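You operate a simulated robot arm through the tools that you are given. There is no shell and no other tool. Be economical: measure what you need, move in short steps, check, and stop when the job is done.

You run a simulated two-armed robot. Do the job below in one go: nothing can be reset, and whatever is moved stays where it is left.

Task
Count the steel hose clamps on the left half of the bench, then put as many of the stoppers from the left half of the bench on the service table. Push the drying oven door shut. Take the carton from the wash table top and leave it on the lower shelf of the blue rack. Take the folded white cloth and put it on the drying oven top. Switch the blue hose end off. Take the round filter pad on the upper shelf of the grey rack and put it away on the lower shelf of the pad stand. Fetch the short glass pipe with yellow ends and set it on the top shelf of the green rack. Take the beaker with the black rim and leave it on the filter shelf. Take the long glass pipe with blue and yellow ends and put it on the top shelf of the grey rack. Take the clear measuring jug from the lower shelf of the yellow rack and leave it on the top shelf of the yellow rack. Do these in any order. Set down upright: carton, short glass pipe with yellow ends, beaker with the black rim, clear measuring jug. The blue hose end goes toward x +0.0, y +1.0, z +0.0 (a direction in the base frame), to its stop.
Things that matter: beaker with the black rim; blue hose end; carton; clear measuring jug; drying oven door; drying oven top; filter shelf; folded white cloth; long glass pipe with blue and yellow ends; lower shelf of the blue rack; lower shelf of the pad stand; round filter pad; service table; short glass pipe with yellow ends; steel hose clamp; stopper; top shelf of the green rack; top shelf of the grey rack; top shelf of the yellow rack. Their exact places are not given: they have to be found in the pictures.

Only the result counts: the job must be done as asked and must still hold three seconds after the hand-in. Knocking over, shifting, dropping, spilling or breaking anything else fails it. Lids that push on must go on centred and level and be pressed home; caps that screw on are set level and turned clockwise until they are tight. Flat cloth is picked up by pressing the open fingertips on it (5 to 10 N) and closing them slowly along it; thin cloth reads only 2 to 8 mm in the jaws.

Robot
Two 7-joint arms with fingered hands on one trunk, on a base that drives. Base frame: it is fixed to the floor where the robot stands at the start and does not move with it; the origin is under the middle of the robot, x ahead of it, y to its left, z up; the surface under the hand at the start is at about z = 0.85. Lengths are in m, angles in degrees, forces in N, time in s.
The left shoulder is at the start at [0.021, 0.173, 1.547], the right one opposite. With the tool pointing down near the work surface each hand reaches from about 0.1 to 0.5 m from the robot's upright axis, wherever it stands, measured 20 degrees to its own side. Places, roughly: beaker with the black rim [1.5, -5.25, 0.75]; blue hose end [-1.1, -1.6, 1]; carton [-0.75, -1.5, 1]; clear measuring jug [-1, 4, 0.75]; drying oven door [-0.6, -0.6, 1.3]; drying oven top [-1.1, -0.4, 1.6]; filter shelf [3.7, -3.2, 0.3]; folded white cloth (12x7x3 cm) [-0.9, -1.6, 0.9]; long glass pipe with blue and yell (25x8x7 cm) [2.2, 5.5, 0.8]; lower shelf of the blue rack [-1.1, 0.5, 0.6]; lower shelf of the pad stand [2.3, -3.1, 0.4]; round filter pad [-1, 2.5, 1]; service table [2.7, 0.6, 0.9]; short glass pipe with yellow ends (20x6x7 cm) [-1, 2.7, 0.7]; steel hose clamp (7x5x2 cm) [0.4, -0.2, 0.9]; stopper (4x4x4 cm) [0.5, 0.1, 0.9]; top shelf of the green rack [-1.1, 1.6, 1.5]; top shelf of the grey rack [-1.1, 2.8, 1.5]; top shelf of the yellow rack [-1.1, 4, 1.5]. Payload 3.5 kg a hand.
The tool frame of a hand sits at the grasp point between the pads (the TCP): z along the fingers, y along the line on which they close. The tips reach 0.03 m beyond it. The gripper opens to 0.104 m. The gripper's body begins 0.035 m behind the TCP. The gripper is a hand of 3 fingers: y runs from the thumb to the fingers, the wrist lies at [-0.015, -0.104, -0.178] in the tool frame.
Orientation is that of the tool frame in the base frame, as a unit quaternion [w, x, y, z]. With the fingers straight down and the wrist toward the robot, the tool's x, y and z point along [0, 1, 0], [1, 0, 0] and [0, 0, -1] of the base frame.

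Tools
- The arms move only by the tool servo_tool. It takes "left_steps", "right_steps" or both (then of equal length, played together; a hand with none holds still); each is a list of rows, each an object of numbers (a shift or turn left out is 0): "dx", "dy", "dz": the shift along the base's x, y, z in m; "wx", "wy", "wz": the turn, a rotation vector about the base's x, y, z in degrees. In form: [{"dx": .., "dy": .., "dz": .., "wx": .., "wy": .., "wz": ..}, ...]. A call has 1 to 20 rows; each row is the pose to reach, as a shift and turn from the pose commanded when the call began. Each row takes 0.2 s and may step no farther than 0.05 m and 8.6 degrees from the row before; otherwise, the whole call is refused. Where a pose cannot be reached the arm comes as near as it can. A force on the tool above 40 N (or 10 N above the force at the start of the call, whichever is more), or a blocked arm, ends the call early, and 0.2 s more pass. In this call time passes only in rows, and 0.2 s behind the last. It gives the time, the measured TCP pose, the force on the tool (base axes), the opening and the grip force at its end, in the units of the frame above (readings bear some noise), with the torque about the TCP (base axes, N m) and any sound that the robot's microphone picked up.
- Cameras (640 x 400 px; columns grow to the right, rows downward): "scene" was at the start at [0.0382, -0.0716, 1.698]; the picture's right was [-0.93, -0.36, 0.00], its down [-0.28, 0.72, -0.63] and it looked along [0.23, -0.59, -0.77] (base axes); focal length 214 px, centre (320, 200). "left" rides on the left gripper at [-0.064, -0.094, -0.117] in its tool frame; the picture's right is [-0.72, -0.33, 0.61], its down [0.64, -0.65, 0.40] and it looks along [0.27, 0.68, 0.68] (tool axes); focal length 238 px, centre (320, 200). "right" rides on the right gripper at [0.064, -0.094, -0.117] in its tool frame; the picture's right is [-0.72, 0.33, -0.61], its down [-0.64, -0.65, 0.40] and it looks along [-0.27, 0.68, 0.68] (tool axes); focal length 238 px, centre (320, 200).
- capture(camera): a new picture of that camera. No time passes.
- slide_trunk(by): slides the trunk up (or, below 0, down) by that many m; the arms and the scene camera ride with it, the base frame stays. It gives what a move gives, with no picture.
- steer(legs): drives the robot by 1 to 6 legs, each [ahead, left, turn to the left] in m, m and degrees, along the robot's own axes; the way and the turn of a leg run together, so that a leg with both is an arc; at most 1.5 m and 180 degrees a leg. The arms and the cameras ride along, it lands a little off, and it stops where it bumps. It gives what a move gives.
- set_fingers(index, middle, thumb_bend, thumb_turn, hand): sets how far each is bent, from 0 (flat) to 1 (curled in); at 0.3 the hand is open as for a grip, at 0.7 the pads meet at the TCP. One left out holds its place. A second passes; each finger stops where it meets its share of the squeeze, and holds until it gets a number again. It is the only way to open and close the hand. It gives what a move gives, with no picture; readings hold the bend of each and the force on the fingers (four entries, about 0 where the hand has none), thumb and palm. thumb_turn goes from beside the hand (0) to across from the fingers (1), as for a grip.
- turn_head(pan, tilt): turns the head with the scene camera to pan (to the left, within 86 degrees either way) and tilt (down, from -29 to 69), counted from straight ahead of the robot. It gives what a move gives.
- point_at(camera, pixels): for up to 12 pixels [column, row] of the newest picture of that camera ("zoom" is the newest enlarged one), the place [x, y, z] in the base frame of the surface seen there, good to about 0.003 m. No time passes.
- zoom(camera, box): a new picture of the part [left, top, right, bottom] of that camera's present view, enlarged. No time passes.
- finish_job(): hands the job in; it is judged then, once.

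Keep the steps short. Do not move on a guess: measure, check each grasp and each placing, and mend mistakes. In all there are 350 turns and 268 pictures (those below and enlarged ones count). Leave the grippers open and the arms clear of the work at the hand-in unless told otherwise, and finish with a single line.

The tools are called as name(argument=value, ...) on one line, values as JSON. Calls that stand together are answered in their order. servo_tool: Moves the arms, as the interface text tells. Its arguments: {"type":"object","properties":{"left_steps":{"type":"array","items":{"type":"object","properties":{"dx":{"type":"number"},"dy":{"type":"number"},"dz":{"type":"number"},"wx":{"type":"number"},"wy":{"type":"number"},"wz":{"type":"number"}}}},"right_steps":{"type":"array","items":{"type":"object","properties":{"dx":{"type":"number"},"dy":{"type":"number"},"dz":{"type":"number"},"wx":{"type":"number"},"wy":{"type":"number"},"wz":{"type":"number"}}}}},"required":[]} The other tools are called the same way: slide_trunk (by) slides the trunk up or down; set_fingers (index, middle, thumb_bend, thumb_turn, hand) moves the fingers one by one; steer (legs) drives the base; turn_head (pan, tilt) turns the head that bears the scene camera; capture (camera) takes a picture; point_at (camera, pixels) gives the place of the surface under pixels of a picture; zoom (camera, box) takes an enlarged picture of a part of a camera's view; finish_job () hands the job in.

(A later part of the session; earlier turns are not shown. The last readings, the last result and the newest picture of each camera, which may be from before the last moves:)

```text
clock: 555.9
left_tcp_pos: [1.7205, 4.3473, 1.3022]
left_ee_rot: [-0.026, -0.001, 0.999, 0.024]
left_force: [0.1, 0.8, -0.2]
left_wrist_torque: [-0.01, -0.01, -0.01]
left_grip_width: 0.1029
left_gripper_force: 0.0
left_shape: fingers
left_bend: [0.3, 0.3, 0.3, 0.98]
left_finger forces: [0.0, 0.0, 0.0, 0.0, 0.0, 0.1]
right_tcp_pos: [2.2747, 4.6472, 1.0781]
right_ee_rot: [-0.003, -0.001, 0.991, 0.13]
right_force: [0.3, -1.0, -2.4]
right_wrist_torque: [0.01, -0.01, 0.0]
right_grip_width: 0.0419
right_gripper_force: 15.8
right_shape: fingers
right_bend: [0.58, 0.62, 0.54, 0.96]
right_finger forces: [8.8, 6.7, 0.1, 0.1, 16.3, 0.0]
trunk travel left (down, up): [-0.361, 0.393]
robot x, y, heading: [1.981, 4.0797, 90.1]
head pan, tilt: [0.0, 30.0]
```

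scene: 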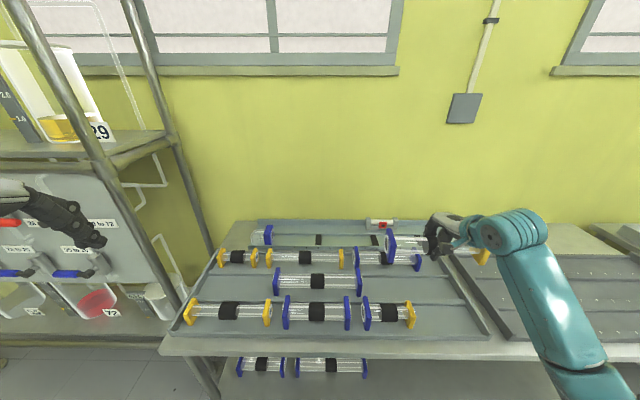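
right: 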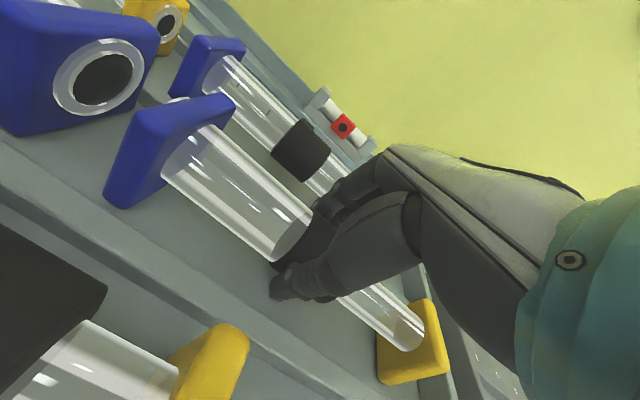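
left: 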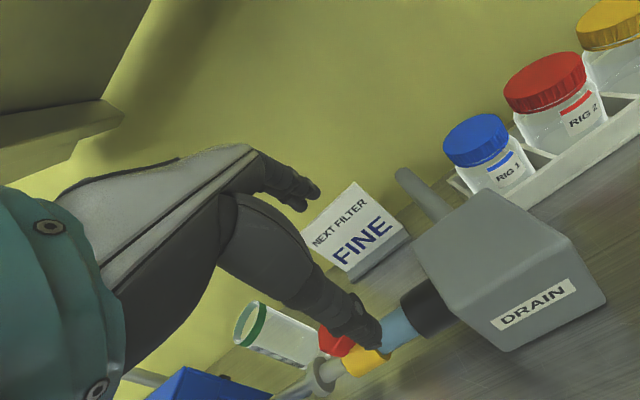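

Only the wanted pipe was taken. Drive to the grey rack: turn left 90°, west 1.95 m, south 1.6 m; then raise.

steer(legs=[[0, 0, 90], [1.0, 0, 0], [0.95, 0, 0], [0, 1.0, 0], [0, 0.6, 0]])

slide_trunk(by=0.39)

servo_tool(right_steps=[{"dz": 0.04}, {"dz": 0.08}, {"dz": 0.12}, {"dz": 0.14}])

turn_head(pan=-20, tilt=20)

capture(camera="scene")

```text
clock: 577.2
left_tcp_pos: [-0.186, 2.2036, 1.3013]
left_ee_rot: [0.035, 0.717, -0.696, 0.002]
left_force: [0.1, -0.6, -0.1]
left_wrist_torque: [-0.01, 0.0, 0.0]
left_grip_width: 0.1032
left_gripper_force: 0.1
left_shape: fingers
left_bend: [0.3, 0.3, 0.3, 0.98]
left_finger forces: [0.0, 0.0, 0.0, 0.0, 0.1, 0.0]
right_tcp_pos: [-0.5038, 2.7507, 1.0792]
right_ee_rot: [0.096, 0.711, -0.691, -0.088]
right_force: [0.5, 0.4, -2.4]
right_wrist_torque: [0.04, 0.02, 0.01]
right_grip_width: 0.0417
right_gripper_force: 14.8
right_shape: fingers
right_bend: [0.58, 0.62, 0.54, 0.96]
right_finger forces: [8.6, 6.2, 0.0, 0.0, 15.6, 0.1]
trunk travel left (down, up): [-0.361, 0.393]
robot x, y, heading: [0.0755, 2.4713, -178.2]
head pan, tilt: [0.0, 30.0]
```

```text
clock: 581.0
left_tcp_pos: [-0.1868, 2.2061, 1.6921]
left_ee_rot: [0.035, 0.718, -0.696, 0.001]
left_force: [-0.5, -0.1, 0.0]
left_wrist_torque: [0.02, 0.0, 0.0]
left_grip_width: 0.1029
left_gripper_force: 0.0
left_shape: fingers
left_bend: [0.3, 0.3, 0.3, 0.98]
left_finger forces: [0.0, 0.0, 0.1, 0.0, 0.0, 0.0]
right_tcp_pos: [-0.5026, 2.7509, 1.4684]
right_ee_rot: [0.097, 0.712, -0.69, -0.088]
right_force: [0.2, 0.7, -2.9]
right_wrist_torque: [0.06, 0.01, -0.01]
right_grip_width: 0.0416
right_gripper_force: 15.4
right_shape: fingers
right_bend: [0.58, 0.62, 0.54, 0.96]
right_finger forces: [8.6, 6.2, 0.0, 0.1, 15.5, 0.0]
trunk travel left (down, up): [-0.751, 0.003]
robot x, y, heading: [0.0747, 2.4743, -178.2]
head pan, tilt: [0.0, 30.0]
```

```text
clock: 582.0
left_tcp_pos: [-0.1863, 2.2054, 1.6917]
left_ee_rot: [0.035, 0.717, -0.696, 0.0]
left_force: [0.1, 0.3, -0.3]
left_wrist_torque: [0.0, -0.01, 0.0]
left_grip_width: 0.103
left_gripper_force: 0.2
left_shape: fingers
left_bend: [0.3, 0.3, 0.3, 0.98]
left_finger forces: [0.0, 0.0, 0.1, 0.0, 0.0, 0.0]
right_tcp_pos: [-0.5031, 2.751, 1.6083]
right_ee_rot: [0.095, 0.712, -0.69, -0.087]
right_force: [-0.8, 0.6, -2.5]
right_wrist_torque: [0.06, -0.03, 0.01]
right_grip_width: 0.0414
right_gripper_force: 15.6
right_shape: fingers
right_bend: [0.58, 0.62, 0.54, 0.96]
right_finger forces: [8.6, 6.3, 0.2, 0.0, 15.4, 0.1]
trunk travel left (down, up): [-0.751, 0.003]
robot x, y, heading: [0.0749, 2.4733, -178.0]
head pan, tilt: [0.0, 30.0]
```

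```text
clock: 582.8
left_tcp_pos: [-0.187, 2.2055, 1.6904]
left_ee_rot: [0.035, 0.717, -0.696, 0.002]
left_force: [-0.1, -0.5, -0.2]
left_wrist_torque: [-0.01, -0.01, 0.01]
left_grip_width: 0.1031
left_gripper_force: 0.1
left_shape: fingers
left_bend: [0.3, 0.3, 0.3, 0.98]
left_finger forces: [0.1, 0.0, 0.0, 0.0, 0.0, 0.0]
right_tcp_pos: [-0.5029, 2.7512, 1.6077]
right_ee_rot: [0.096, 0.712, -0.69, -0.088]
right_force: [-0.7, -0.1, -3.2]
right_wrist_torque: [0.03, 0.0, -0.02]
right_grip_width: 0.0411
right_gripper_force: 15.2
right_shape: fingers
right_bend: [0.58, 0.62, 0.54, 0.96]
right_finger forces: [8.5, 6.2, 0.0, 0.0, 15.4, 0.0]
trunk travel left (down, up): [-0.751, 0.003]
robot x, y, heading: [0.075, 2.4736, -178.5]
head pan, tilt: [-20.0, 20.0]
```

```text
57 pictures are left
```

scene: 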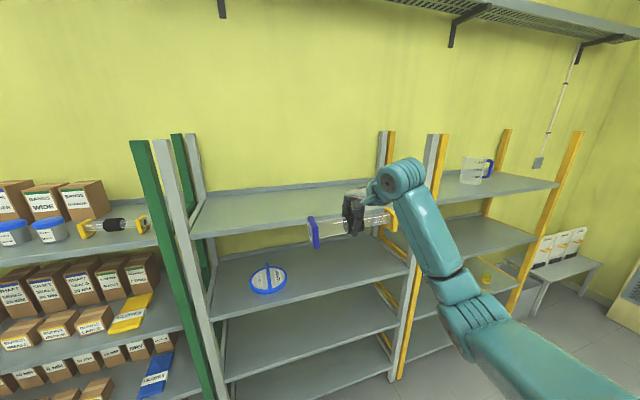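

Grey top shelf is empty. Drive ahead 0.44, then lower to contact (expected TCP ≈ 1.514).

steer(legs=[[0.44, 0, -1.5]])

servo_tool(right_steps=[{"dz": -0.03}, {"dz": -0.06}, {"dz": -0.08}, {"dz": -0.088}])

zoom(camera="scene", box=[280, 160, 480, 290])

```text
clock: 585.4
left_tcp_pos: [-0.6227, 2.2032, 1.6915]
left_ee_rot: [0.037, 0.71, -0.703, 0.001]
left_force: [0.1, 0.4, -0.2]
left_wrist_torque: [0.01, 0.0, 0.02]
left_grip_width: 0.1027
left_gripper_force: 0.2
left_shape: fingers
left_bend: [0.3, 0.3, 0.3, 0.98]
left_finger forces: [0.0, 0.0, 0.0, 0.0, 0.1, 0.0]
right_tcp_pos: [-0.9269, 2.756, 1.6091]
right_ee_rot: [0.096, 0.704, -0.698, -0.091]
right_force: [0.2, 0.4, -3.1]
right_wrist_torque: [0.07, 0.02, -0.03]
right_grip_width: 0.0413
right_gripper_force: 15.6
right_shape: fingers
right_bend: [0.58, 0.62, 0.54, 0.96]
right_finger forces: [8.6, 6.1, 0.0, 0.0, 15.5, 0.0]
trunk travel left (down, up): [-0.751, 0.003]
robot x, y, heading: [-0.3587, 2.4599, -179.3]
head pan, tilt: [-20.0, 20.0]
```

```text
clock: 586.4
left_tcp_pos: [-0.6241, 2.2041, 1.6918]
left_ee_rot: [0.036, 0.71, -0.703, 0.001]
left_force: [0.8, -0.1, 0.3]
left_wrist_torque: [0.02, -0.02, 0.03]
left_grip_width: 0.1032
left_gripper_force: 0.0
left_shape: fingers
left_bend: [0.3, 0.3, 0.3, 0.98]
left_finger forces: [0.1, 0.1, 0.0, 0.1, 0.1, 0.0]
right_tcp_pos: [-0.927, 2.7557, 1.52]
right_ee_rot: [0.095, 0.704, -0.698, -0.09]
right_force: [1.1, 0.5, -2.5]
right_wrist_torque: [-0.03, 0.0, 0.03]
right_grip_width: 0.0415
right_gripper_force: 14.6
right_shape: fingers
right_bend: [0.58, 0.62, 0.54, 0.96]
right_finger forces: [8.5, 6.4, 0.1, 0.0, 15.4, 0.0]
trunk travel left (down, up): [-0.751, 0.003]
robot x, y, heading: [-0.3558, 2.464, -179.5]
head pan, tilt: [-20.0, 20.0]
```

```text
3.08 times, centred on (380, 225) of scene
```

zoom: 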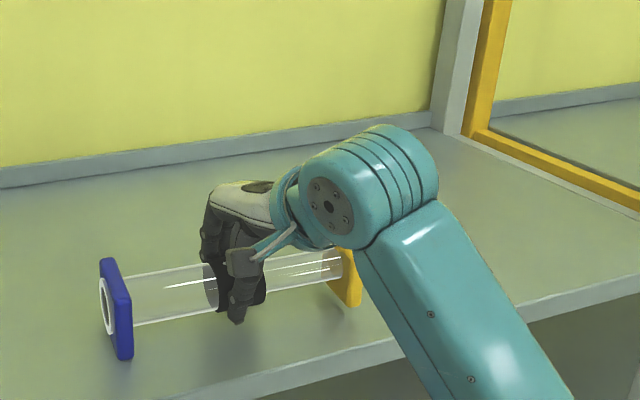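

servo_tool(right_steps=[{"dz": -0.004, "dx": -0.01}, {"dz": -0.006, "dx": -0.02}, {"dz": -0.009, "dx": -0.02}, {"dz": -0.012, "dx": -0.02}])

```text
clock: 587.4
left_tcp_pos: [-0.6219, 2.2018, 1.6918]
left_ee_rot: [0.035, 0.71, -0.703, 0.001]
left_force: [0.1, -0.7, 0.9]
left_wrist_torque: [-0.03, 0.0, 0.04]
left_grip_width: 0.103
left_gripper_force: 0.0
left_shape: fingers
left_bend: [0.3, 0.3, 0.3, 0.98]
left_finger forces: [0.0, 0.1, 0.1, 0.1, 0.0, 0.1]
right_tcp_pos: [-0.9477, 2.756, 1.5134]
right_ee_rot: [0.099, 0.704, -0.697, -0.093]
right_force: [-0.1, 1.8, 16.2]
right_wrist_torque: [-0.05, -0.05, -0.02]
right_grip_width: 0.0409
right_gripper_force: 15.6
right_shape: fingers
right_bend: [0.58, 0.62, 0.55, 0.96]
right_finger forces: [9.8, 7.3, 0.0, 0.0, 14.0, 0.0]
trunk travel left (down, up): [-0.751, 0.003]
robot x, y, heading: [-0.3605, 2.4642, -179.6]
head pan, tilt: [-20.0, 20.0]
```

Contact. Open, rise, retreat, and check.

set_fingers(hand="right", index=0.36, middle=0.36, thumb_bend=0.36)

servo_tool(right_steps=[{"dz": 0.03}, {"dz": 0.06}, {"dz": 0.09}, {"dz": 0.12}, {"dz": 0.13, "dx": 0.04}, {"dz": 0.13, "dx": 0.08}, {"dz": 0.13, "dx": 0.12}])

zoom(camera="scene", box=[240, 140, 480, 300])

```text
clock: 588.4
left_tcp_pos: [-0.6242, 2.203, 1.6913]
left_ee_rot: [0.036, 0.71, -0.703, 0.001]
left_force: [-0.4, 0.1, 0.3]
left_wrist_torque: [-0.01, 0.0, 0.01]
left_grip_width: 0.103
left_gripper_force: 0.1
left_shape: fingers
left_bend: [0.3, 0.3, 0.3, 0.98]
left_finger forces: [0.0, 0.0, 0.1, 0.0, 0.0, 0.0]
right_tcp_pos: [-0.9485, 2.7575, 1.5074]
right_ee_rot: [0.094, 0.703, -0.699, -0.089]
right_force: [0.1, 0.7, 0.7]
right_wrist_torque: [0.02, -0.02, 0.02]
right_grip_width: 0.0876
right_gripper_force: 0.0
right_shape: fingers
right_bend: [0.36, 0.36, 0.36, 0.97]
right_finger forces: [0.1, 0.0, 0.0, 0.1, 0.0, 0.0]
trunk travel left (down, up): [-0.751, 0.003]
robot x, y, heading: [-0.3578, 2.4625, -179.4]
head pan, tilt: [-20.0, 20.0]
```

```text
clock: 590.0
left_tcp_pos: [-0.6235, 2.202, 1.6911]
left_ee_rot: [0.036, 0.71, -0.703, 0.002]
left_force: [0.7, -0.4, 0.0]
left_wrist_torque: [-0.03, 0.0, 0.03]
left_grip_width: 0.1031
left_gripper_force: 0.0
left_shape: fingers
left_bend: [0.3, 0.3, 0.3, 0.98]
left_finger forces: [0.1, 0.0, 0.0, 0.0, 0.0, 0.1]
right_tcp_pos: [-0.8273, 2.7538, 1.6401]
right_ee_rot: [0.095, 0.704, -0.698, -0.089]
right_force: [1.2, 0.4, -0.6]
right_wrist_torque: [0.03, 0.02, -0.01]
right_grip_width: 0.0878
right_gripper_force: 0.1
right_shape: fingers
right_bend: [0.36, 0.36, 0.36, 0.97]
right_finger forces: [0.0, 0.0, 0.0, 0.0, 0.0, 0.0]
trunk travel left (down, up): [-0.751, 0.003]
robot x, y, heading: [-0.3598, 2.4637, -179.7]
head pan, tilt: [-20.0, 20.0]
```

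```text
2.50 times, centred on (360, 220) of scene
```

zoom: 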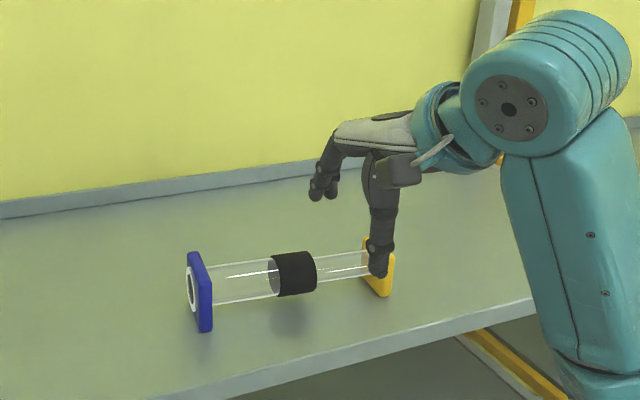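

Long pipe placed. Last: the filter pad. Back off, lower the trunk, and turn the right hand to sideways closing (unpitch, yaw, pitch 40°).

steer(legs=[[-0.3, 0, 0], [0, 0.23, 0]])

slide_trunk(by=-0.29)

servo_tool(right_steps=[{"wy": -8}, {"wy": -15}])

servo_tool(right_steps=[{"wz": 8}, {"wz": 16}, {"wz": 24}, {"wz": 32}, {"wz": 40}, {"wz": 48}, {"wz": 56}, {"wz": 64}, {"wz": 72}, {"wz": 80}, {"wz": 88}])

servo_tool(right_steps=[{"wy": 8, "dz": -0.02}, {"wy": 16, "dz": -0.04}, {"wy": 24, "dz": -0.06}, {"wy": 32, "dz": -0.08}, {"wy": 40, "dz": -0.1}])

turn_head(pan=-20, tilt=30)

capture(camera="scene")

```text
clock: 593.4
left_tcp_pos: [-0.3283, 1.9728, 1.6905]
left_ee_rot: [0.036, 0.71, -0.703, 0.002]
left_force: [-0.1, 0.3, 0.4]
left_wrist_torque: [-0.01, 0.0, 0.02]
left_grip_width: 0.1026
left_gripper_force: 0.1
left_shape: fingers
left_bend: [0.3, 0.3, 0.3, 0.98]
left_finger forces: [0.1, 0.0, 0.0, 0.1, 0.1, 0.0]
right_tcp_pos: [-0.5315, 2.5233, 1.6384]
right_ee_rot: [0.095, 0.704, -0.699, -0.089]
right_force: [0.3, 0.7, -0.3]
right_wrist_torque: [0.0, -0.02, 0.05]
right_grip_width: 0.0879
right_gripper_force: 0.1
right_shape: fingers
right_bend: [0.36, 0.36, 0.36, 0.97]
right_finger forces: [0.0, 0.1, 0.0, 0.0, 0.1, 0.0]
trunk travel left (down, up): [-0.751, 0.003]
robot x, y, heading: [-0.0628, 2.2291, -179.7]
head pan, tilt: [-20.0, 20.0]
```

```text
clock: 596.3
left_tcp_pos: [-0.3293, 1.9714, 1.4025]
left_ee_rot: [0.036, 0.71, -0.703, 0.001]
left_force: [0.4, -0.6, -0.9]
left_wrist_torque: [-0.01, 0.03, -0.01]
left_grip_width: 0.1028
left_gripper_force: 0.1
left_shape: fingers
left_bend: [0.3, 0.3, 0.3, 0.98]
left_finger forces: [0.0, 0.1, 0.0, 0.0, 0.0, 0.0]
right_tcp_pos: [-0.5331, 2.5233, 1.3488]
right_ee_rot: [0.095, 0.704, -0.698, -0.09]
right_force: [-0.4, 0.8, -0.3]
right_wrist_torque: [-0.03, 0.0, -0.01]
right_grip_width: 0.0877
right_gripper_force: 0.0
right_shape: fingers
right_bend: [0.36, 0.36, 0.36, 0.97]
right_finger forces: [0.0, 0.1, 0.1, 0.0, 0.0, 0.1]
trunk travel left (down, up): [-0.461, 0.293]
robot x, y, heading: [-0.0643, 2.2328, -179.4]
head pan, tilt: [-20.0, 20.0]
```

```text
clock: 596.9
left_tcp_pos: [-0.3289, 1.9709, 1.4008]
left_ee_rot: [0.036, 0.711, -0.703, 0.0]
left_force: [0.0, -0.1, 0.2]
left_wrist_torque: [0.0, -0.01, 0.0]
left_grip_width: 0.1029
left_gripper_force: 0.0
left_shape: fingers
left_bend: [0.3, 0.3, 0.3, 0.98]
left_finger forces: [0.0, 0.1, 0.0, 0.0, 0.1, 0.1]
right_tcp_pos: [-0.5334, 2.5211, 1.3498]
right_ee_rot: [0.003, 0.709, -0.705, 0.003]
right_force: [0.5, 0.0, 0.1]
right_wrist_torque: [0.0, -0.03, 0.01]
right_grip_width: 0.088
right_gripper_force: 0.0
right_shape: fingers
right_bend: [0.36, 0.36, 0.36, 0.97]
right_finger forces: [0.0, 0.0, 0.0, 0.0, 0.0, 0.0]
trunk travel left (down, up): [-0.461, 0.293]
robot x, y, heading: [-0.0644, 2.2278, -179.2]
head pan, tilt: [-20.0, 20.0]
```

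```text
clock: 599.3
left_tcp_pos: [-0.3283, 1.9713, 1.4019]
left_ee_rot: [0.036, 0.71, -0.703, 0.001]
left_force: [0.4, 0.6, 0.3]
left_wrist_torque: [0.02, -0.02, 0.01]
left_grip_width: 0.1027
left_gripper_force: 0.0
left_shape: fingers
left_bend: [0.3, 0.3, 0.3, 0.98]
left_finger forces: [0.0, 0.0, 0.0, 0.0, 0.0, 0.0]
right_tcp_pos: [-0.5326, 2.5209, 1.3503]
right_ee_rot: [0.0, 1.0, -0.012, 0.004]
right_force: [-0.1, -0.1, 0.2]
right_wrist_torque: [0.01, 0.01, 0.01]
right_grip_width: 0.0877
right_gripper_force: 0.1
right_shape: fingers
right_bend: [0.36, 0.36, 0.36, 0.97]
right_finger forces: [0.0, 0.0, 0.0, 0.0, 0.0, 0.0]
trunk travel left (down, up): [-0.461, 0.293]
robot x, y, heading: [-0.0635, 2.2351, -179.6]
head pan, tilt: [-20.0, 20.0]
```

```text
clock: 600.5
left_tcp_pos: [-0.3284, 1.9728, 1.4013]
left_ee_rot: [0.036, 0.71, -0.703, 0.001]
left_force: [-0.5, -0.1, -0.3]
left_wrist_torque: [0.05, 0.02, 0.0]
left_grip_width: 0.103
left_gripper_force: 0.1
left_shape: fingers
left_bend: [0.3, 0.3, 0.3, 0.98]
left_finger forces: [0.1, 0.0, 0.1, 0.1, 0.0, 0.0]
right_tcp_pos: [-0.5336, 2.5231, 1.2505]
right_ee_rot: [0.004, 0.94, -0.013, -0.34]
right_force: [-0.3, 0.0, 0.3]
right_wrist_torque: [-0.02, -0.03, 0.02]
right_grip_width: 0.0876
right_gripper_force: 0.1
right_shape: fingers
right_bend: [0.36, 0.36, 0.36, 0.97]
right_finger forces: [0.1, 0.1, 0.0, 0.0, 0.0, 0.0]
trunk travel left (down, up): [-0.461, 0.293]
robot x, y, heading: [-0.061, 2.232, -179.6]
head pan, tilt: [-20.0, 20.0]
```

```text
clock: 601.2
left_tcp_pos: [-0.3281, 1.9705, 1.4019]
left_ee_rot: [0.035, 0.71, -0.703, 0.002]
left_force: [-0.7, 0.2, -0.7]
left_wrist_torque: [-0.01, 0.03, 0.01]
left_grip_width: 0.1028
left_gripper_force: 0.0
left_shape: fingers
left_bend: [0.3, 0.3, 0.3, 0.98]
left_finger forces: [0.0, 0.0, 0.0, 0.0, 0.1, 0.0]
right_tcp_pos: [-0.5321, 2.5218, 1.2513]
right_ee_rot: [0.005, 0.941, -0.014, -0.337]
right_force: [-0.4, -1.2, -0.8]
right_wrist_torque: [-0.01, -0.01, 0.03]
right_grip_width: 0.0881
right_gripper_force: 0.0
right_shape: fingers
right_bend: [0.36, 0.36, 0.36, 0.97]
right_finger forces: [0.1, 0.0, 0.1, 0.0, 0.1, 0.0]
trunk travel left (down, up): [-0.461, 0.293]
robot x, y, heading: [-0.0631, 2.2326, -179.4]
head pan, tilt: [-20.0, 30.0]
```

```text
54 pictures are left
```

scene: 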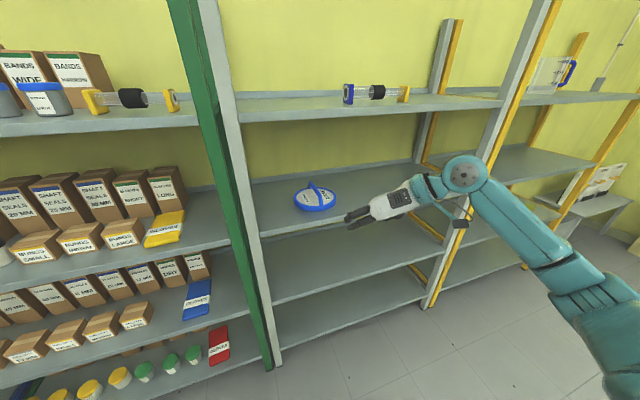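

zoom(camera="scene", box=[280, 165, 370, 225])

point_at(camera="zoom", pixels=[[220, 130], [245, 160], [265, 195], [290, 240], [310, 270], [150, 250], [350, 230], [240, 310], [110, 240], [390, 220], [330, 290], [275, 215]])

```text
6.67 times, centred on (325, 195) of scene
```

zoom: 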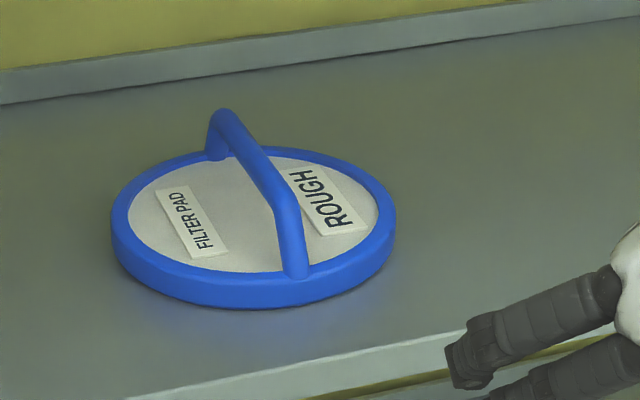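

```text
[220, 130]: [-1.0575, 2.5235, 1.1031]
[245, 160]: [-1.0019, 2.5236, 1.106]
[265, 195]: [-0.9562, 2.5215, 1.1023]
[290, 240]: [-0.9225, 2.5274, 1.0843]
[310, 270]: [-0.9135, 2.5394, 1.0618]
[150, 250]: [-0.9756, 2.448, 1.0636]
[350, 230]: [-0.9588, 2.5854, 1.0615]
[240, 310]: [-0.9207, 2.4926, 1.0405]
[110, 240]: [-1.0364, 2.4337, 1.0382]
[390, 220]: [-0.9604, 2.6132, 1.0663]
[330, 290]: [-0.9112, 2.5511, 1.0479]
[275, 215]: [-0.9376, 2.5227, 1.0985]
```

Handle bar runs along x at y 2.524, z ≈ 1.10, disc centre (−0.99, 2.525), top of disc 1.063. Drive ahead 0.31, then go over the bar at z 1.16.

steer(legs=[[0.31, 0, -0.5]])

servo_tool(right_steps=[{"dx": -0.03, "dz": -0.03}, {"dx": -0.06, "dz": -0.06}, {"dx": -0.09, "dz": -0.09}, {"dx": -0.12, "dz": -0.09}, {"dx": -0.145, "dz": -0.09}])

capture(camera="right")

```text
clock: 603.3
left_tcp_pos: [-0.6377, 1.9712, 1.4012]
left_ee_rot: [0.036, 0.708, -0.705, 0.001]
left_force: [-0.1, -0.6, -0.6]
left_wrist_torque: [0.01, -0.01, 0.02]
left_grip_width: 0.1028
left_gripper_force: 0.1
left_shape: fingers
left_bend: [0.3, 0.3, 0.3, 0.98]
left_finger forces: [0.0, 0.1, 0.1, 0.1, 0.1, 0.1]
right_tcp_pos: [-0.8394, 2.5236, 1.2515]
right_ee_rot: [0.004, 0.941, -0.016, -0.337]
right_force: [0.0, -0.2, 1.0]
right_wrist_torque: [0.04, -0.04, -0.01]
right_grip_width: 0.0877
right_gripper_force: 0.1
right_shape: fingers
right_bend: [0.36, 0.36, 0.36, 0.97]
right_finger forces: [0.0, 0.1, 0.0, 0.0, 0.0, 0.1]
trunk travel left (down, up): [-0.461, 0.293]
robot x, y, heading: [-0.3721, 2.227, -179.6]
head pan, tilt: [-20.0, 30.0]
```

```text
clock: 604.5
left_tcp_pos: [-0.6376, 1.9706, 1.4013]
left_ee_rot: [0.035, 0.708, -0.705, 0.001]
left_force: [0.3, -0.3, -0.2]
left_wrist_torque: [-0.04, 0.0, 0.03]
left_grip_width: 0.103
left_gripper_force: 0.1
left_shape: fingers
left_bend: [0.3, 0.3, 0.3, 0.98]
left_finger forces: [0.0, 0.0, 0.1, 0.1, 0.0, 0.0]
right_tcp_pos: [-0.9834, 2.5231, 1.1607]
right_ee_rot: [0.003, 0.941, -0.015, -0.338]
right_force: [-1.2, 0.8, 0.0]
right_wrist_torque: [-0.01, -0.01, 0.03]
right_grip_width: 0.088
right_gripper_force: 0.2
right_shape: fingers
right_bend: [0.36, 0.36, 0.36, 0.97]
right_finger forces: [0.0, 0.0, 0.1, 0.1, 0.1, 0.0]
trunk travel left (down, up): [-0.461, 0.293]
robot x, y, heading: [-0.367, 2.2323, -179.8]
head pan, tilt: [-20.0, 30.0]
```

```text
52 pictures are left
```

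right: 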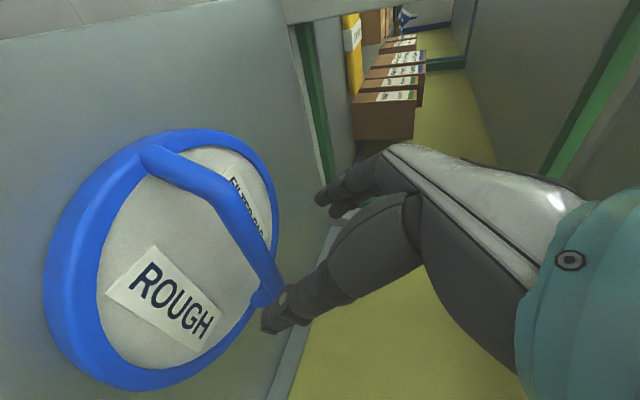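

Descend 0.058 so that the bar lies between the fingers; then close.

servo_tool(right_steps=[{"dx": -0.004, "dz": -0.025}, {"dx": -0.007, "dz": -0.045}, {"dx": -0.007, "dz": -0.058}])

set_fingers(hand="right", index=0.7, middle=0.7, thumb_bend=0.7)

capture(camera="right")

```text
clock: 605.3
left_tcp_pos: [-0.6374, 1.9706, 1.4016]
left_ee_rot: [0.036, 0.709, -0.705, 0.001]
left_force: [-0.5, 0.3, -0.3]
left_wrist_torque: [-0.01, 0.02, 0.01]
left_grip_width: 0.1028
left_gripper_force: 0.1
left_shape: fingers
left_bend: [0.3, 0.3, 0.3, 0.98]
left_finger forces: [0.0, 0.0, 0.1, 0.0, 0.0, 0.0]
right_tcp_pos: [-0.9905, 2.5229, 1.1025]
right_ee_rot: [0.004, 0.941, -0.015, -0.338]
right_force: [-0.3, -0.4, 0.5]
right_wrist_torque: [0.01, 0.0, -0.04]
right_grip_width: 0.088
right_gripper_force: 0.1
right_shape: fingers
right_bend: [0.36, 0.36, 0.36, 0.97]
right_finger forces: [0.0, 0.0, 0.0, 0.0, 0.0, 0.0]
trunk travel left (down, up): [-0.461, 0.293]
robot x, y, heading: [-0.3698, 2.2307, -179.9]
head pan, tilt: [-20.0, 30.0]
```

```text
clock: 606.3
left_tcp_pos: [-0.6382, 1.9713, 1.402]
left_ee_rot: [0.036, 0.708, -0.705, 0.001]
left_force: [-0.3, 0.9, 0.4]
left_wrist_torque: [0.01, 0.03, -0.03]
left_grip_width: 0.1026
left_gripper_force: 0.2
left_shape: fingers
left_bend: [0.3, 0.3, 0.3, 0.98]
left_finger forces: [0.0, 0.0, 0.1, 0.0, 0.1, 0.0]
right_tcp_pos: [-0.9892, 2.5233, 1.1004]
right_ee_rot: [0.004, 0.941, -0.015, -0.337]
right_force: [0.3, 0.7, -0.2]
right_wrist_torque: [-0.01, 0.01, 0.06]
right_grip_width: 0.002
right_gripper_force: 1.0
right_shape: fingers
right_bend: [0.7, 0.69, 0.69, 0.97]
right_finger forces: [0.0, 0.9, 0.0, 0.0, 1.0, 0.1]
trunk travel left (down, up): [-0.461, 0.293]
robot x, y, heading: [-0.3632, 2.2286, -180.0]
head pan, tilt: [-20.0, 30.0]
```

```text
51 pictures are left
```

right: 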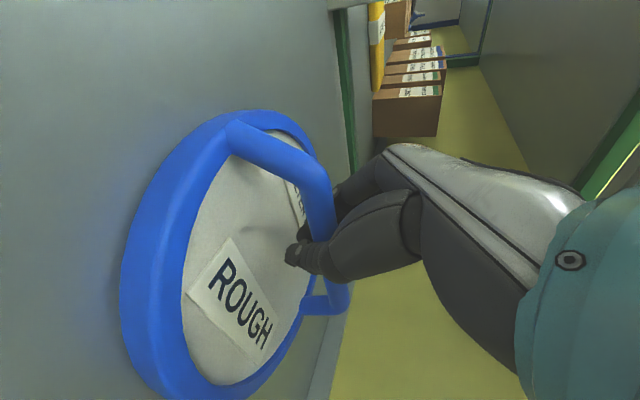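

The fingers have closed under the bar (caged). Curl slightly more and test-lift 4 cm.

set_fingers(hand="right", index=0.82, middle=0.82, thumb_bend=0.82)

servo_tool(right_steps=[{"dz": 0.015}, {"dz": 0.03}, {"dz": 0.045}])

zoom(camera="scene", box=[260, 140, 460, 280])

```text
clock: 607.3
left_tcp_pos: [-0.6371, 1.97, 1.4018]
left_ee_rot: [0.036, 0.708, -0.705, 0.002]
left_force: [-0.1, -0.1, -0.4]
left_wrist_torque: [0.02, -0.03, -0.02]
left_grip_width: 0.1029
left_gripper_force: 0.0
left_shape: fingers
left_bend: [0.3, 0.3, 0.3, 0.98]
left_finger forces: [0.0, 0.1, 0.0, 0.0, 0.0, 0.0]
right_tcp_pos: [-0.9914, 2.5223, 1.1025]
right_ee_rot: [0.004, 0.941, -0.016, -0.337]
right_force: [0.1, 0.2, -2.3]
right_wrist_torque: [-0.01, -0.1, -0.01]
right_grip_width: 0.0
right_gripper_force: 5.6
right_shape: fingers
right_bend: [0.78, 0.77, 0.75, 0.97]
right_finger forces: [0.0, 8.8, 0.0, 0.0, 2.8, 0.0]
trunk travel left (down, up): [-0.461, 0.293]
robot x, y, heading: [-0.3692, 2.2323, -179.9]
head pan, tilt: [-20.0, 30.0]
```

```text
clock: 608.1
left_tcp_pos: [-0.6378, 1.9696, 1.4014]
left_ee_rot: [0.035, 0.708, -0.705, 0.002]
left_force: [-0.5, 0.9, 0.5]
left_wrist_torque: [-0.01, 0.01, 0.02]
left_grip_width: 0.1028
left_gripper_force: 0.0
left_shape: fingers
left_bend: [0.3, 0.3, 0.3, 0.98]
left_finger forces: [0.0, 0.1, 0.1, 0.0, 0.1, 0.0]
right_tcp_pos: [-0.9907, 2.5233, 1.1481]
right_ee_rot: [0.004, 0.941, -0.016, -0.338]
right_force: [0.3, 0.4, -2.7]
right_wrist_torque: [-0.01, -0.03, -0.02]
right_grip_width: 0.0
right_gripper_force: 6.0
right_shape: fingers
right_bend: [0.78, 0.77, 0.76, 0.97]
right_finger forces: [0.0, 8.3, 0.0, 0.0, 3.7, 0.0]
trunk travel left (down, up): [-0.461, 0.293]
robot x, y, heading: [-0.3693, 2.231, -179.6]
head pan, tilt: [-20.0, 30.0]
```

```text
2.86 times, centred on (360, 210) of scene
```

zoom: 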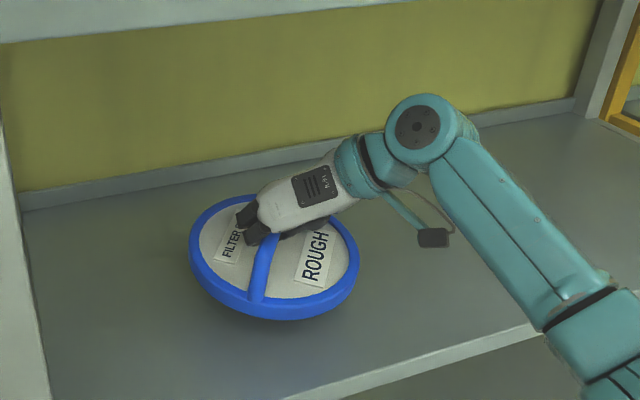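

Pad lifted (2.7 N), held in the cage. Back out and drive south round to the pad stand.

steer(legs=[[-0.33, 0, 0], [0, 1.5, 0]])

steer(legs=[[0, 1.5, 0], [0, 0.5, 0], [-1.2, 0, 0], [0, 1.0, 0]])

capture(camera="right")

```text
clock: 617.3
left_tcp_pos: [-0.3157, 0.486, 1.4016]
left_ee_rot: [-0.036, -0.705, 0.709, -0.001]
left_force: [-0.3, 0.1, -0.4]
left_wrist_torque: [0.01, -0.03, -0.02]
left_grip_width: 0.1029
left_gripper_force: 0.0
left_shape: fingers
left_bend: [0.3, 0.3, 0.3, 0.98]
left_finger forces: [0.0, 0.0, 0.0, 0.1, 0.0, 0.0]
right_tcp_pos: [-0.6624, 1.0413, 1.1469]
right_ee_rot: [0.002, 0.941, -0.021, -0.337]
right_force: [-0.3, -0.2, -2.0]
right_wrist_torque: [-0.02, 0.01, -0.02]
right_grip_width: 0.0
right_gripper_force: 6.0
right_shape: fingers
right_bend: [0.78, 0.77, 0.76, 0.97]
right_finger forces: [0.0, 8.3, 0.0, 0.1, 3.8, 0.0]
trunk travel left (down, up): [-0.461, 0.293]
robot x, y, heading: [-0.0475, 0.743, 179.8]
head pan, tilt: [-20.0, 30.0]
```

```text
clock: 637.7
left_tcp_pos: [0.8353, -2.5352, 1.4014]
left_ee_rot: [-0.036, -0.703, 0.71, -0.001]
left_force: [0.7, -0.2, -0.3]
left_wrist_torque: [-0.02, 0.02, 0.03]
left_grip_width: 0.1027
left_gripper_force: 0.0
left_shape: fingers
left_bend: [0.3, 0.3, 0.3, 0.98]
left_finger forces: [0.1, 0.1, 0.1, 0.0, 0.0, 0.1]
right_tcp_pos: [0.4915, -1.9778, 1.1476]
right_ee_rot: [0.001, 0.941, -0.023, -0.338]
right_force: [0.5, 0.4, -2.8]
right_wrist_torque: [-0.03, -0.06, 0.0]
right_grip_width: 0.0
right_gripper_force: 5.9
right_shape: fingers
right_bend: [0.78, 0.77, 0.76, 0.97]
right_finger forces: [0.1, 8.1, 0.0, 0.0, 4.0, 0.0]
trunk travel left (down, up): [-0.461, 0.293]
robot x, y, heading: [1.1074, -2.279, 179.2]
head pan, tilt: [-20.0, 30.0]
```

```text
49 pictures are left
```

right: 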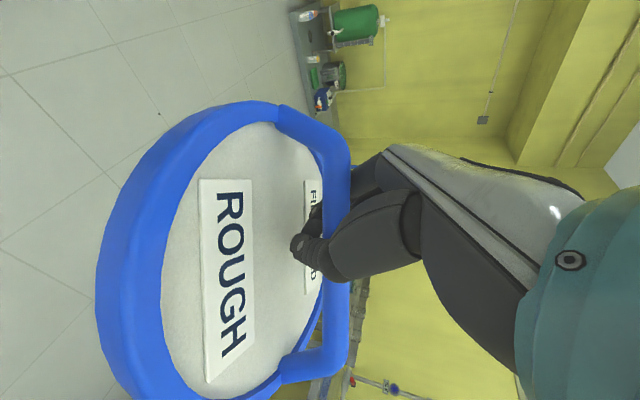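

Turn to face the pad stand (south-east) and look at its lower shelf.

steer(legs=[[0, 0, 140]])

turn_head(pan=5, tilt=30)

capture(camera="scene")

```text
clock: 643.9
left_tcp_pos: [1.4775, -2.256, 1.4019]
left_ee_rot: [0.011, 0.907, 0.419, 0.034]
left_force: [0.1, 0.7, -0.3]
left_wrist_torque: [-0.02, 0.02, -0.03]
left_grip_width: 0.1029
left_gripper_force: 0.1
left_shape: fingers
left_bend: [0.3, 0.3, 0.3, 0.98]
left_finger forces: [0.0, 0.0, 0.0, 0.0, 0.1, 0.0]
right_tcp_pos: [1.3852, -2.9043, 1.1469]
right_ee_rot: [0.318, 0.342, 0.877, -0.113]
right_force: [0.2, 0.1, -3.0]
right_wrist_torque: [0.06, 0.03, 0.02]
right_grip_width: 0.0
right_gripper_force: 5.8
right_shape: fingers
right_bend: [0.78, 0.77, 0.76, 0.97]
right_finger forces: [0.2, 7.7, 0.0, 0.0, 3.9, 0.0]
trunk travel left (down, up): [-0.461, 0.293]
robot x, y, heading: [1.108, -2.2797, -40.5]
head pan, tilt: [-20.0, 30.0]
```

```text
clock: 644.8
left_tcp_pos: [1.4785, -2.2569, 1.4017]
left_ee_rot: [0.011, 0.907, 0.419, 0.034]
left_force: [0.2, -0.7, 0.2]
left_wrist_torque: [0.01, 0.01, 0.02]
left_grip_width: 0.1029
left_gripper_force: 0.0
left_shape: fingers
left_bend: [0.3, 0.3, 0.3, 0.98]
left_finger forces: [0.0, 0.0, 0.0, 0.0, 0.0, 0.1]
right_tcp_pos: [1.3851, -2.9057, 1.1462]
right_ee_rot: [0.317, 0.342, 0.878, -0.113]
right_force: [-0.2, -0.2, -2.6]
right_wrist_torque: [0.01, -0.01, 0.01]
right_grip_width: 0.0001
right_gripper_force: 6.6
right_shape: fingers
right_bend: [0.78, 0.77, 0.76, 0.97]
right_finger forces: [0.3, 7.7, 0.0, 0.0, 3.9, 0.0]
trunk travel left (down, up): [-0.461, 0.293]
robot x, y, heading: [1.1043, -2.2786, -40.3]
head pan, tilt: [5.0, 30.0]
```

```text
48 pictures are left
```

scene: 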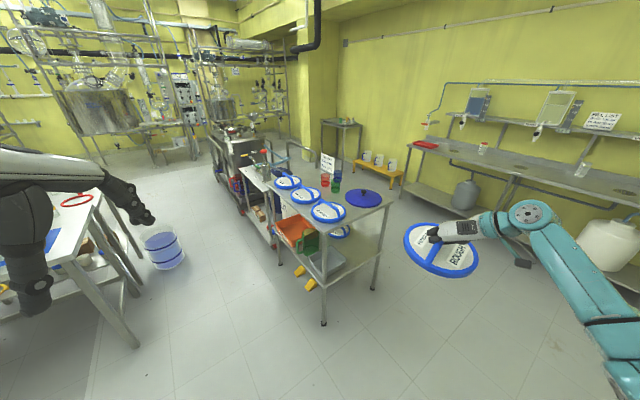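

zoom(camera="scene", box=[230, 160, 410, 320])

point_at(camera="zoom", pixels=[[380, 260], [300, 300], [450, 270], [460, 235], [500, 250], [330, 330], [375, 300], [250, 210], [490, 120], [330, 185], [430, 310], [420, 240]])

```text
2.50 times, centred on (320, 240) of scene
```

zoom: 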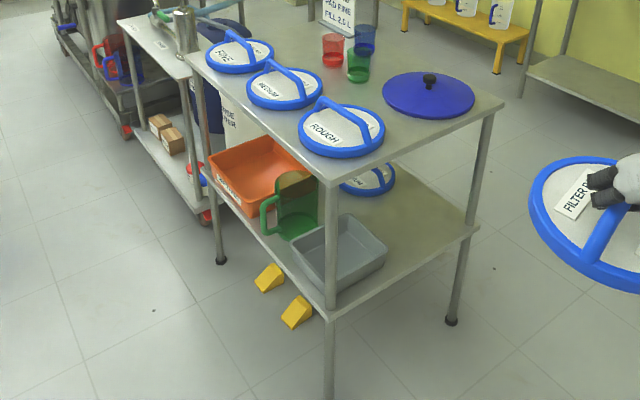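

```text
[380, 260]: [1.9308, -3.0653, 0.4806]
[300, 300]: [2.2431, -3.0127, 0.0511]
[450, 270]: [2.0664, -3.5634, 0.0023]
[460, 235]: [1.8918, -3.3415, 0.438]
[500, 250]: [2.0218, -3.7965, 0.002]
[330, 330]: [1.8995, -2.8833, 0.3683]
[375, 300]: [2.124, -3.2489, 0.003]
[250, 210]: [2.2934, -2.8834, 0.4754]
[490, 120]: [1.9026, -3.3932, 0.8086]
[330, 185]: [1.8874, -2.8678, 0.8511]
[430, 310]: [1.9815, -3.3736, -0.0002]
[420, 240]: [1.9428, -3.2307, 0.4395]
```

Lower shelf z 0.44; its south-west corner looks free. Face east, back off, move south and view from the west end, with the trunk lowered.

steer(legs=[[-0.2, 0, 0], [0, 0, 40.3], [-0.1, 0, 0], [0, -0.85, 0]])

slide_trunk(by=-0.4)

turn_head(pan=-10, tilt=25)

capture(camera="scene")

```text
clock: 653.2
left_tcp_pos: [1.1272, -2.7434, 1.4019]
left_ee_rot: [-0.002, 0.696, 0.717, 0.036]
left_force: [-0.6, -1.1, -0.6]
left_wrist_torque: [0.01, 0.02, 0.01]
left_grip_width: 0.1029
left_gripper_force: 0.1
left_shape: fingers
left_bend: [0.3, 0.3, 0.3, 0.98]
left_finger forces: [0.0, 0.0, 0.1, 0.0, 0.0, 0.0]
right_tcp_pos: [1.4931, -3.2883, 1.1466]
right_ee_rot: [0.337, 0.004, 0.941, 0.008]
right_force: [-0.2, -1.0, -2.4]
right_wrist_torque: [0.02, 0.05, 0.02]
right_grip_width: 0.0
right_gripper_force: 6.4
right_shape: fingers
right_bend: [0.78, 0.77, 0.76, 0.97]
right_finger forces: [0.2, 7.7, 0.0, 0.0, 3.9, 0.0]
trunk travel left (down, up): [-0.461, 0.293]
robot x, y, heading: [0.8654, -3.007, 1.8]
head pan, tilt: [5.0, 30.0]
```

```text
clock: 657.0
left_tcp_pos: [1.2336, -2.7412, 0.9274]
left_ee_rot: [-0.109, 0.693, 0.708, -0.076]
left_force: [0.0, -0.3, 0.4]
left_wrist_torque: [-0.01, -0.03, -0.01]
left_grip_width: 0.1029
left_gripper_force: 0.1
left_shape: fingers
left_bend: [0.3, 0.3, 0.3, 0.98]
left_finger forces: [0.0, 0.0, 0.1, 0.0, 0.1, 0.0]
right_tcp_pos: [1.4916, -3.2873, 0.748]
right_ee_rot: [0.337, 0.003, 0.941, 0.008]
right_force: [0.3, -0.1, -2.5]
right_wrist_torque: [0.0, 0.02, -0.02]
right_grip_width: 0.0001
right_gripper_force: 6.2
right_shape: fingers
right_bend: [0.78, 0.77, 0.76, 0.97]
right_finger forces: [0.3, 7.6, 0.0, 0.0, 3.9, 0.0]
trunk travel left (down, up): [-0.061, 0.693]
robot x, y, heading: [0.868, -3.0094, 1.8]
head pan, tilt: [5.0, 30.0]
```

```text
clock: 657.8
left_tcp_pos: [1.2349, -2.7414, 0.9287]
left_ee_rot: [-0.111, 0.693, 0.708, -0.077]
left_force: [-0.2, -0.2, -0.4]
left_wrist_torque: [-0.03, 0.0, 0.05]
left_grip_width: 0.103
left_gripper_force: 0.0
left_shape: fingers
left_bend: [0.3, 0.3, 0.3, 0.98]
left_finger forces: [0.1, 0.0, 0.0, 0.0, 0.0, 0.0]
right_tcp_pos: [1.4927, -3.2873, 0.7474]
right_ee_rot: [0.337, 0.004, 0.941, 0.008]
right_force: [0.6, -0.2, -2.5]
right_wrist_torque: [0.04, 0.01, 0.0]
right_grip_width: 0.0
right_gripper_force: 6.0
right_shape: fingers
right_bend: [0.78, 0.77, 0.76, 0.97]
right_finger forces: [0.3, 7.5, 0.0, 0.1, 4.0, 0.1]
trunk travel left (down, up): [-0.061, 0.693]
robot x, y, heading: [0.8677, -3.014, 1.7]
head pan, tilt: [-10.0, 25.0]
```

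```text
46 pictures are left
```

scene: 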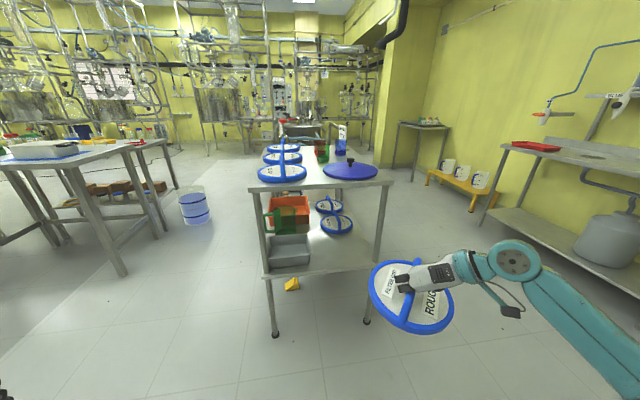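

zoom(camera="scene", box=[250, 170, 400, 290])

point_at(camera="zoom", pixels=[[370, 205], [340, 230], [395, 195], [240, 300], [100, 315], [300, 300], [440, 290], [360, 280], [230, 240], [250, 260], [345, 130], [300, 55]])

```text
3.33 times, centred on (325, 230) of scene
```

zoom: 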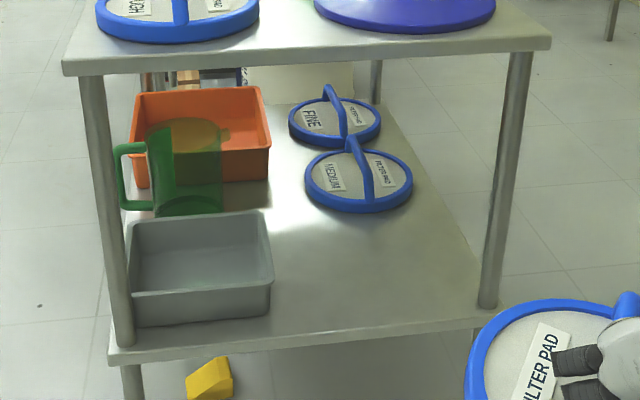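

```text
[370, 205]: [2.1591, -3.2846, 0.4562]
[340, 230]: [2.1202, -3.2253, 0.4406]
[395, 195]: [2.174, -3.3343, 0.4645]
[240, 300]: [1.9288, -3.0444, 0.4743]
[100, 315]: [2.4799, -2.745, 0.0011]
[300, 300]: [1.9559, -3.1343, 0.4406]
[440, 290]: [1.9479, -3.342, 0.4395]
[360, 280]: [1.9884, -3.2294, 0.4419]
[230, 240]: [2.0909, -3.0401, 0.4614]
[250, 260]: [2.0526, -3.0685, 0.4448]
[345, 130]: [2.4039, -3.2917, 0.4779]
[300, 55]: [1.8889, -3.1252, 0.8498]
```

Free spot on the lower shelf: centre ≈ (2.01, −3.255), between the grey tray and the shelf edge, in front of the MEDIUM pad. Lower the hand to z 0.59 and drive in.

servo_tool(right_steps=[{"dz": -0.04}, {"dz": -0.08}, {"dz": -0.12}, {"dz": -0.157}])

steer(legs=[[0, 0.035, -1.7], [0.3, 0, 0]])

capture(camera="scene")

```text
clock: 658.8
left_tcp_pos: [1.2349, -2.7417, 0.9272]
left_ee_rot: [-0.11, 0.694, 0.708, -0.076]
left_force: [0.0, 0.1, 0.1]
left_wrist_torque: [-0.04, -0.02, -0.01]
left_grip_width: 0.1027
left_gripper_force: 0.0
left_shape: fingers
left_bend: [0.3, 0.3, 0.3, 0.98]
left_finger forces: [0.0, 0.0, 0.0, 0.0, 0.0, 0.1]
right_tcp_pos: [1.4916, -3.291, 0.5896]
right_ee_rot: [0.337, 0.004, 0.941, 0.008]
right_force: [-1.0, 0.4, -1.9]
right_wrist_torque: [0.03, 0.04, 0.01]
right_grip_width: 0.0
right_gripper_force: 5.8
right_shape: fingers
right_bend: [0.79, 0.77, 0.76, 0.97]
right_finger forces: [0.3, 7.6, 0.0, 0.0, 4.1, 0.0]
trunk travel left (down, up): [-0.061, 0.693]
robot x, y, heading: [0.8652, -3.0113, 1.6]
head pan, tilt: [-10.0, 25.0]
```

```text
clock: 661.3
left_tcp_pos: [1.5383, -2.7203, 0.9265]
left_ee_rot: [-0.112, 0.706, 0.696, -0.074]
left_force: [0.0, 0.2, -0.3]
left_wrist_torque: [0.02, 0.0, 0.0]
left_grip_width: 0.1031
left_gripper_force: 0.1
left_shape: fingers
left_bend: [0.3, 0.3, 0.3, 0.98]
left_finger forces: [0.1, 0.2, 0.0, 0.1, 0.0, 0.0]
right_tcp_pos: [1.7746, -3.279, 0.5906]
right_ee_rot: [0.337, 0.02, 0.941, 0.002]
right_force: [0.6, 0.5, -2.4]
right_wrist_torque: [0.05, 0.03, -0.02]
right_grip_width: 0.0
right_gripper_force: 5.6
right_shape: fingers
right_bend: [0.79, 0.77, 0.76, 0.97]
right_finger forces: [0.3, 7.6, 0.0, 0.1, 4.1, 0.1]
trunk travel left (down, up): [-0.061, 0.693]
robot x, y, heading: [1.1614, -2.9775, -0.4]
head pan, tilt: [-10.0, 25.0]
```

```text
44 pictures are left
```

scene: 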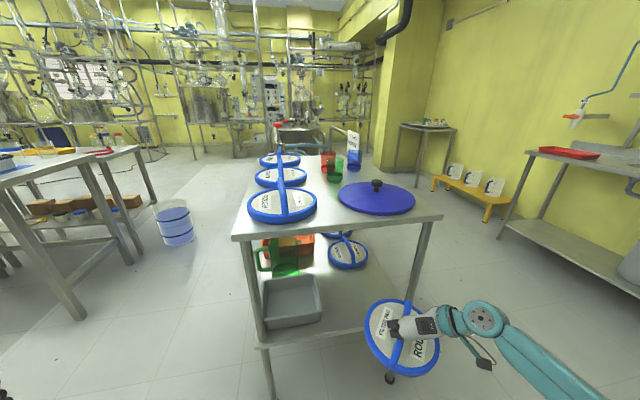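

zoom(camera="scene", box=[350, 280, 470, 390])

point_at(camera="zoom", pixels=[[95, 200], [120, 290], [250, 340], [330, 310], [150, 90], [190, 80], [310, 215], [170, 200]])

```text
3.64 times, centred on (410, 335) of scene
```

zoom: 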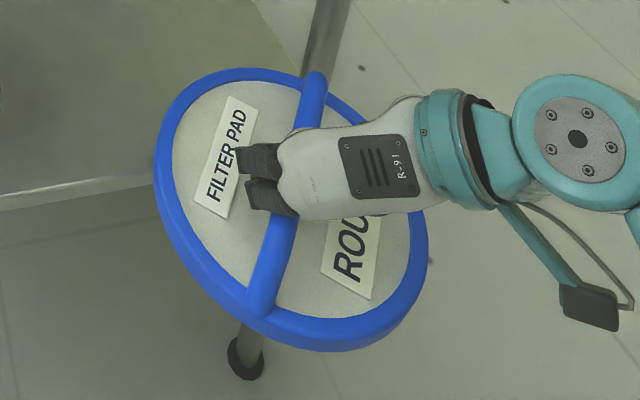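

```text
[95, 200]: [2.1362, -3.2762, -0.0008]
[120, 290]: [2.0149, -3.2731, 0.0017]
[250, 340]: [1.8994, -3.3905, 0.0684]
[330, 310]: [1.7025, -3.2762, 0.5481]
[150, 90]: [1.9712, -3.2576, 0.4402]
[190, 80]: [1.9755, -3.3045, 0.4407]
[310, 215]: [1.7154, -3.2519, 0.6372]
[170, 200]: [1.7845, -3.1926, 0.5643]
```

point_at(camera="zoom", pixels=[[235, 80], [170, 140], [175, 220], [280, 325], [400, 290], [415, 240], [345, 105], [220, 180], [350, 265]])

```text
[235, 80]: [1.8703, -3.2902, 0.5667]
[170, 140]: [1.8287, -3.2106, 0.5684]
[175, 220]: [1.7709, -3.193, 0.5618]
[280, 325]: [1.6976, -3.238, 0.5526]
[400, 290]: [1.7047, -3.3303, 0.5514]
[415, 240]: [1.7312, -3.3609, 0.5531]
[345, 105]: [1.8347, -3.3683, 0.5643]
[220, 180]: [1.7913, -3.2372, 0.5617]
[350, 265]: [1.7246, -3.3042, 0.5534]
```

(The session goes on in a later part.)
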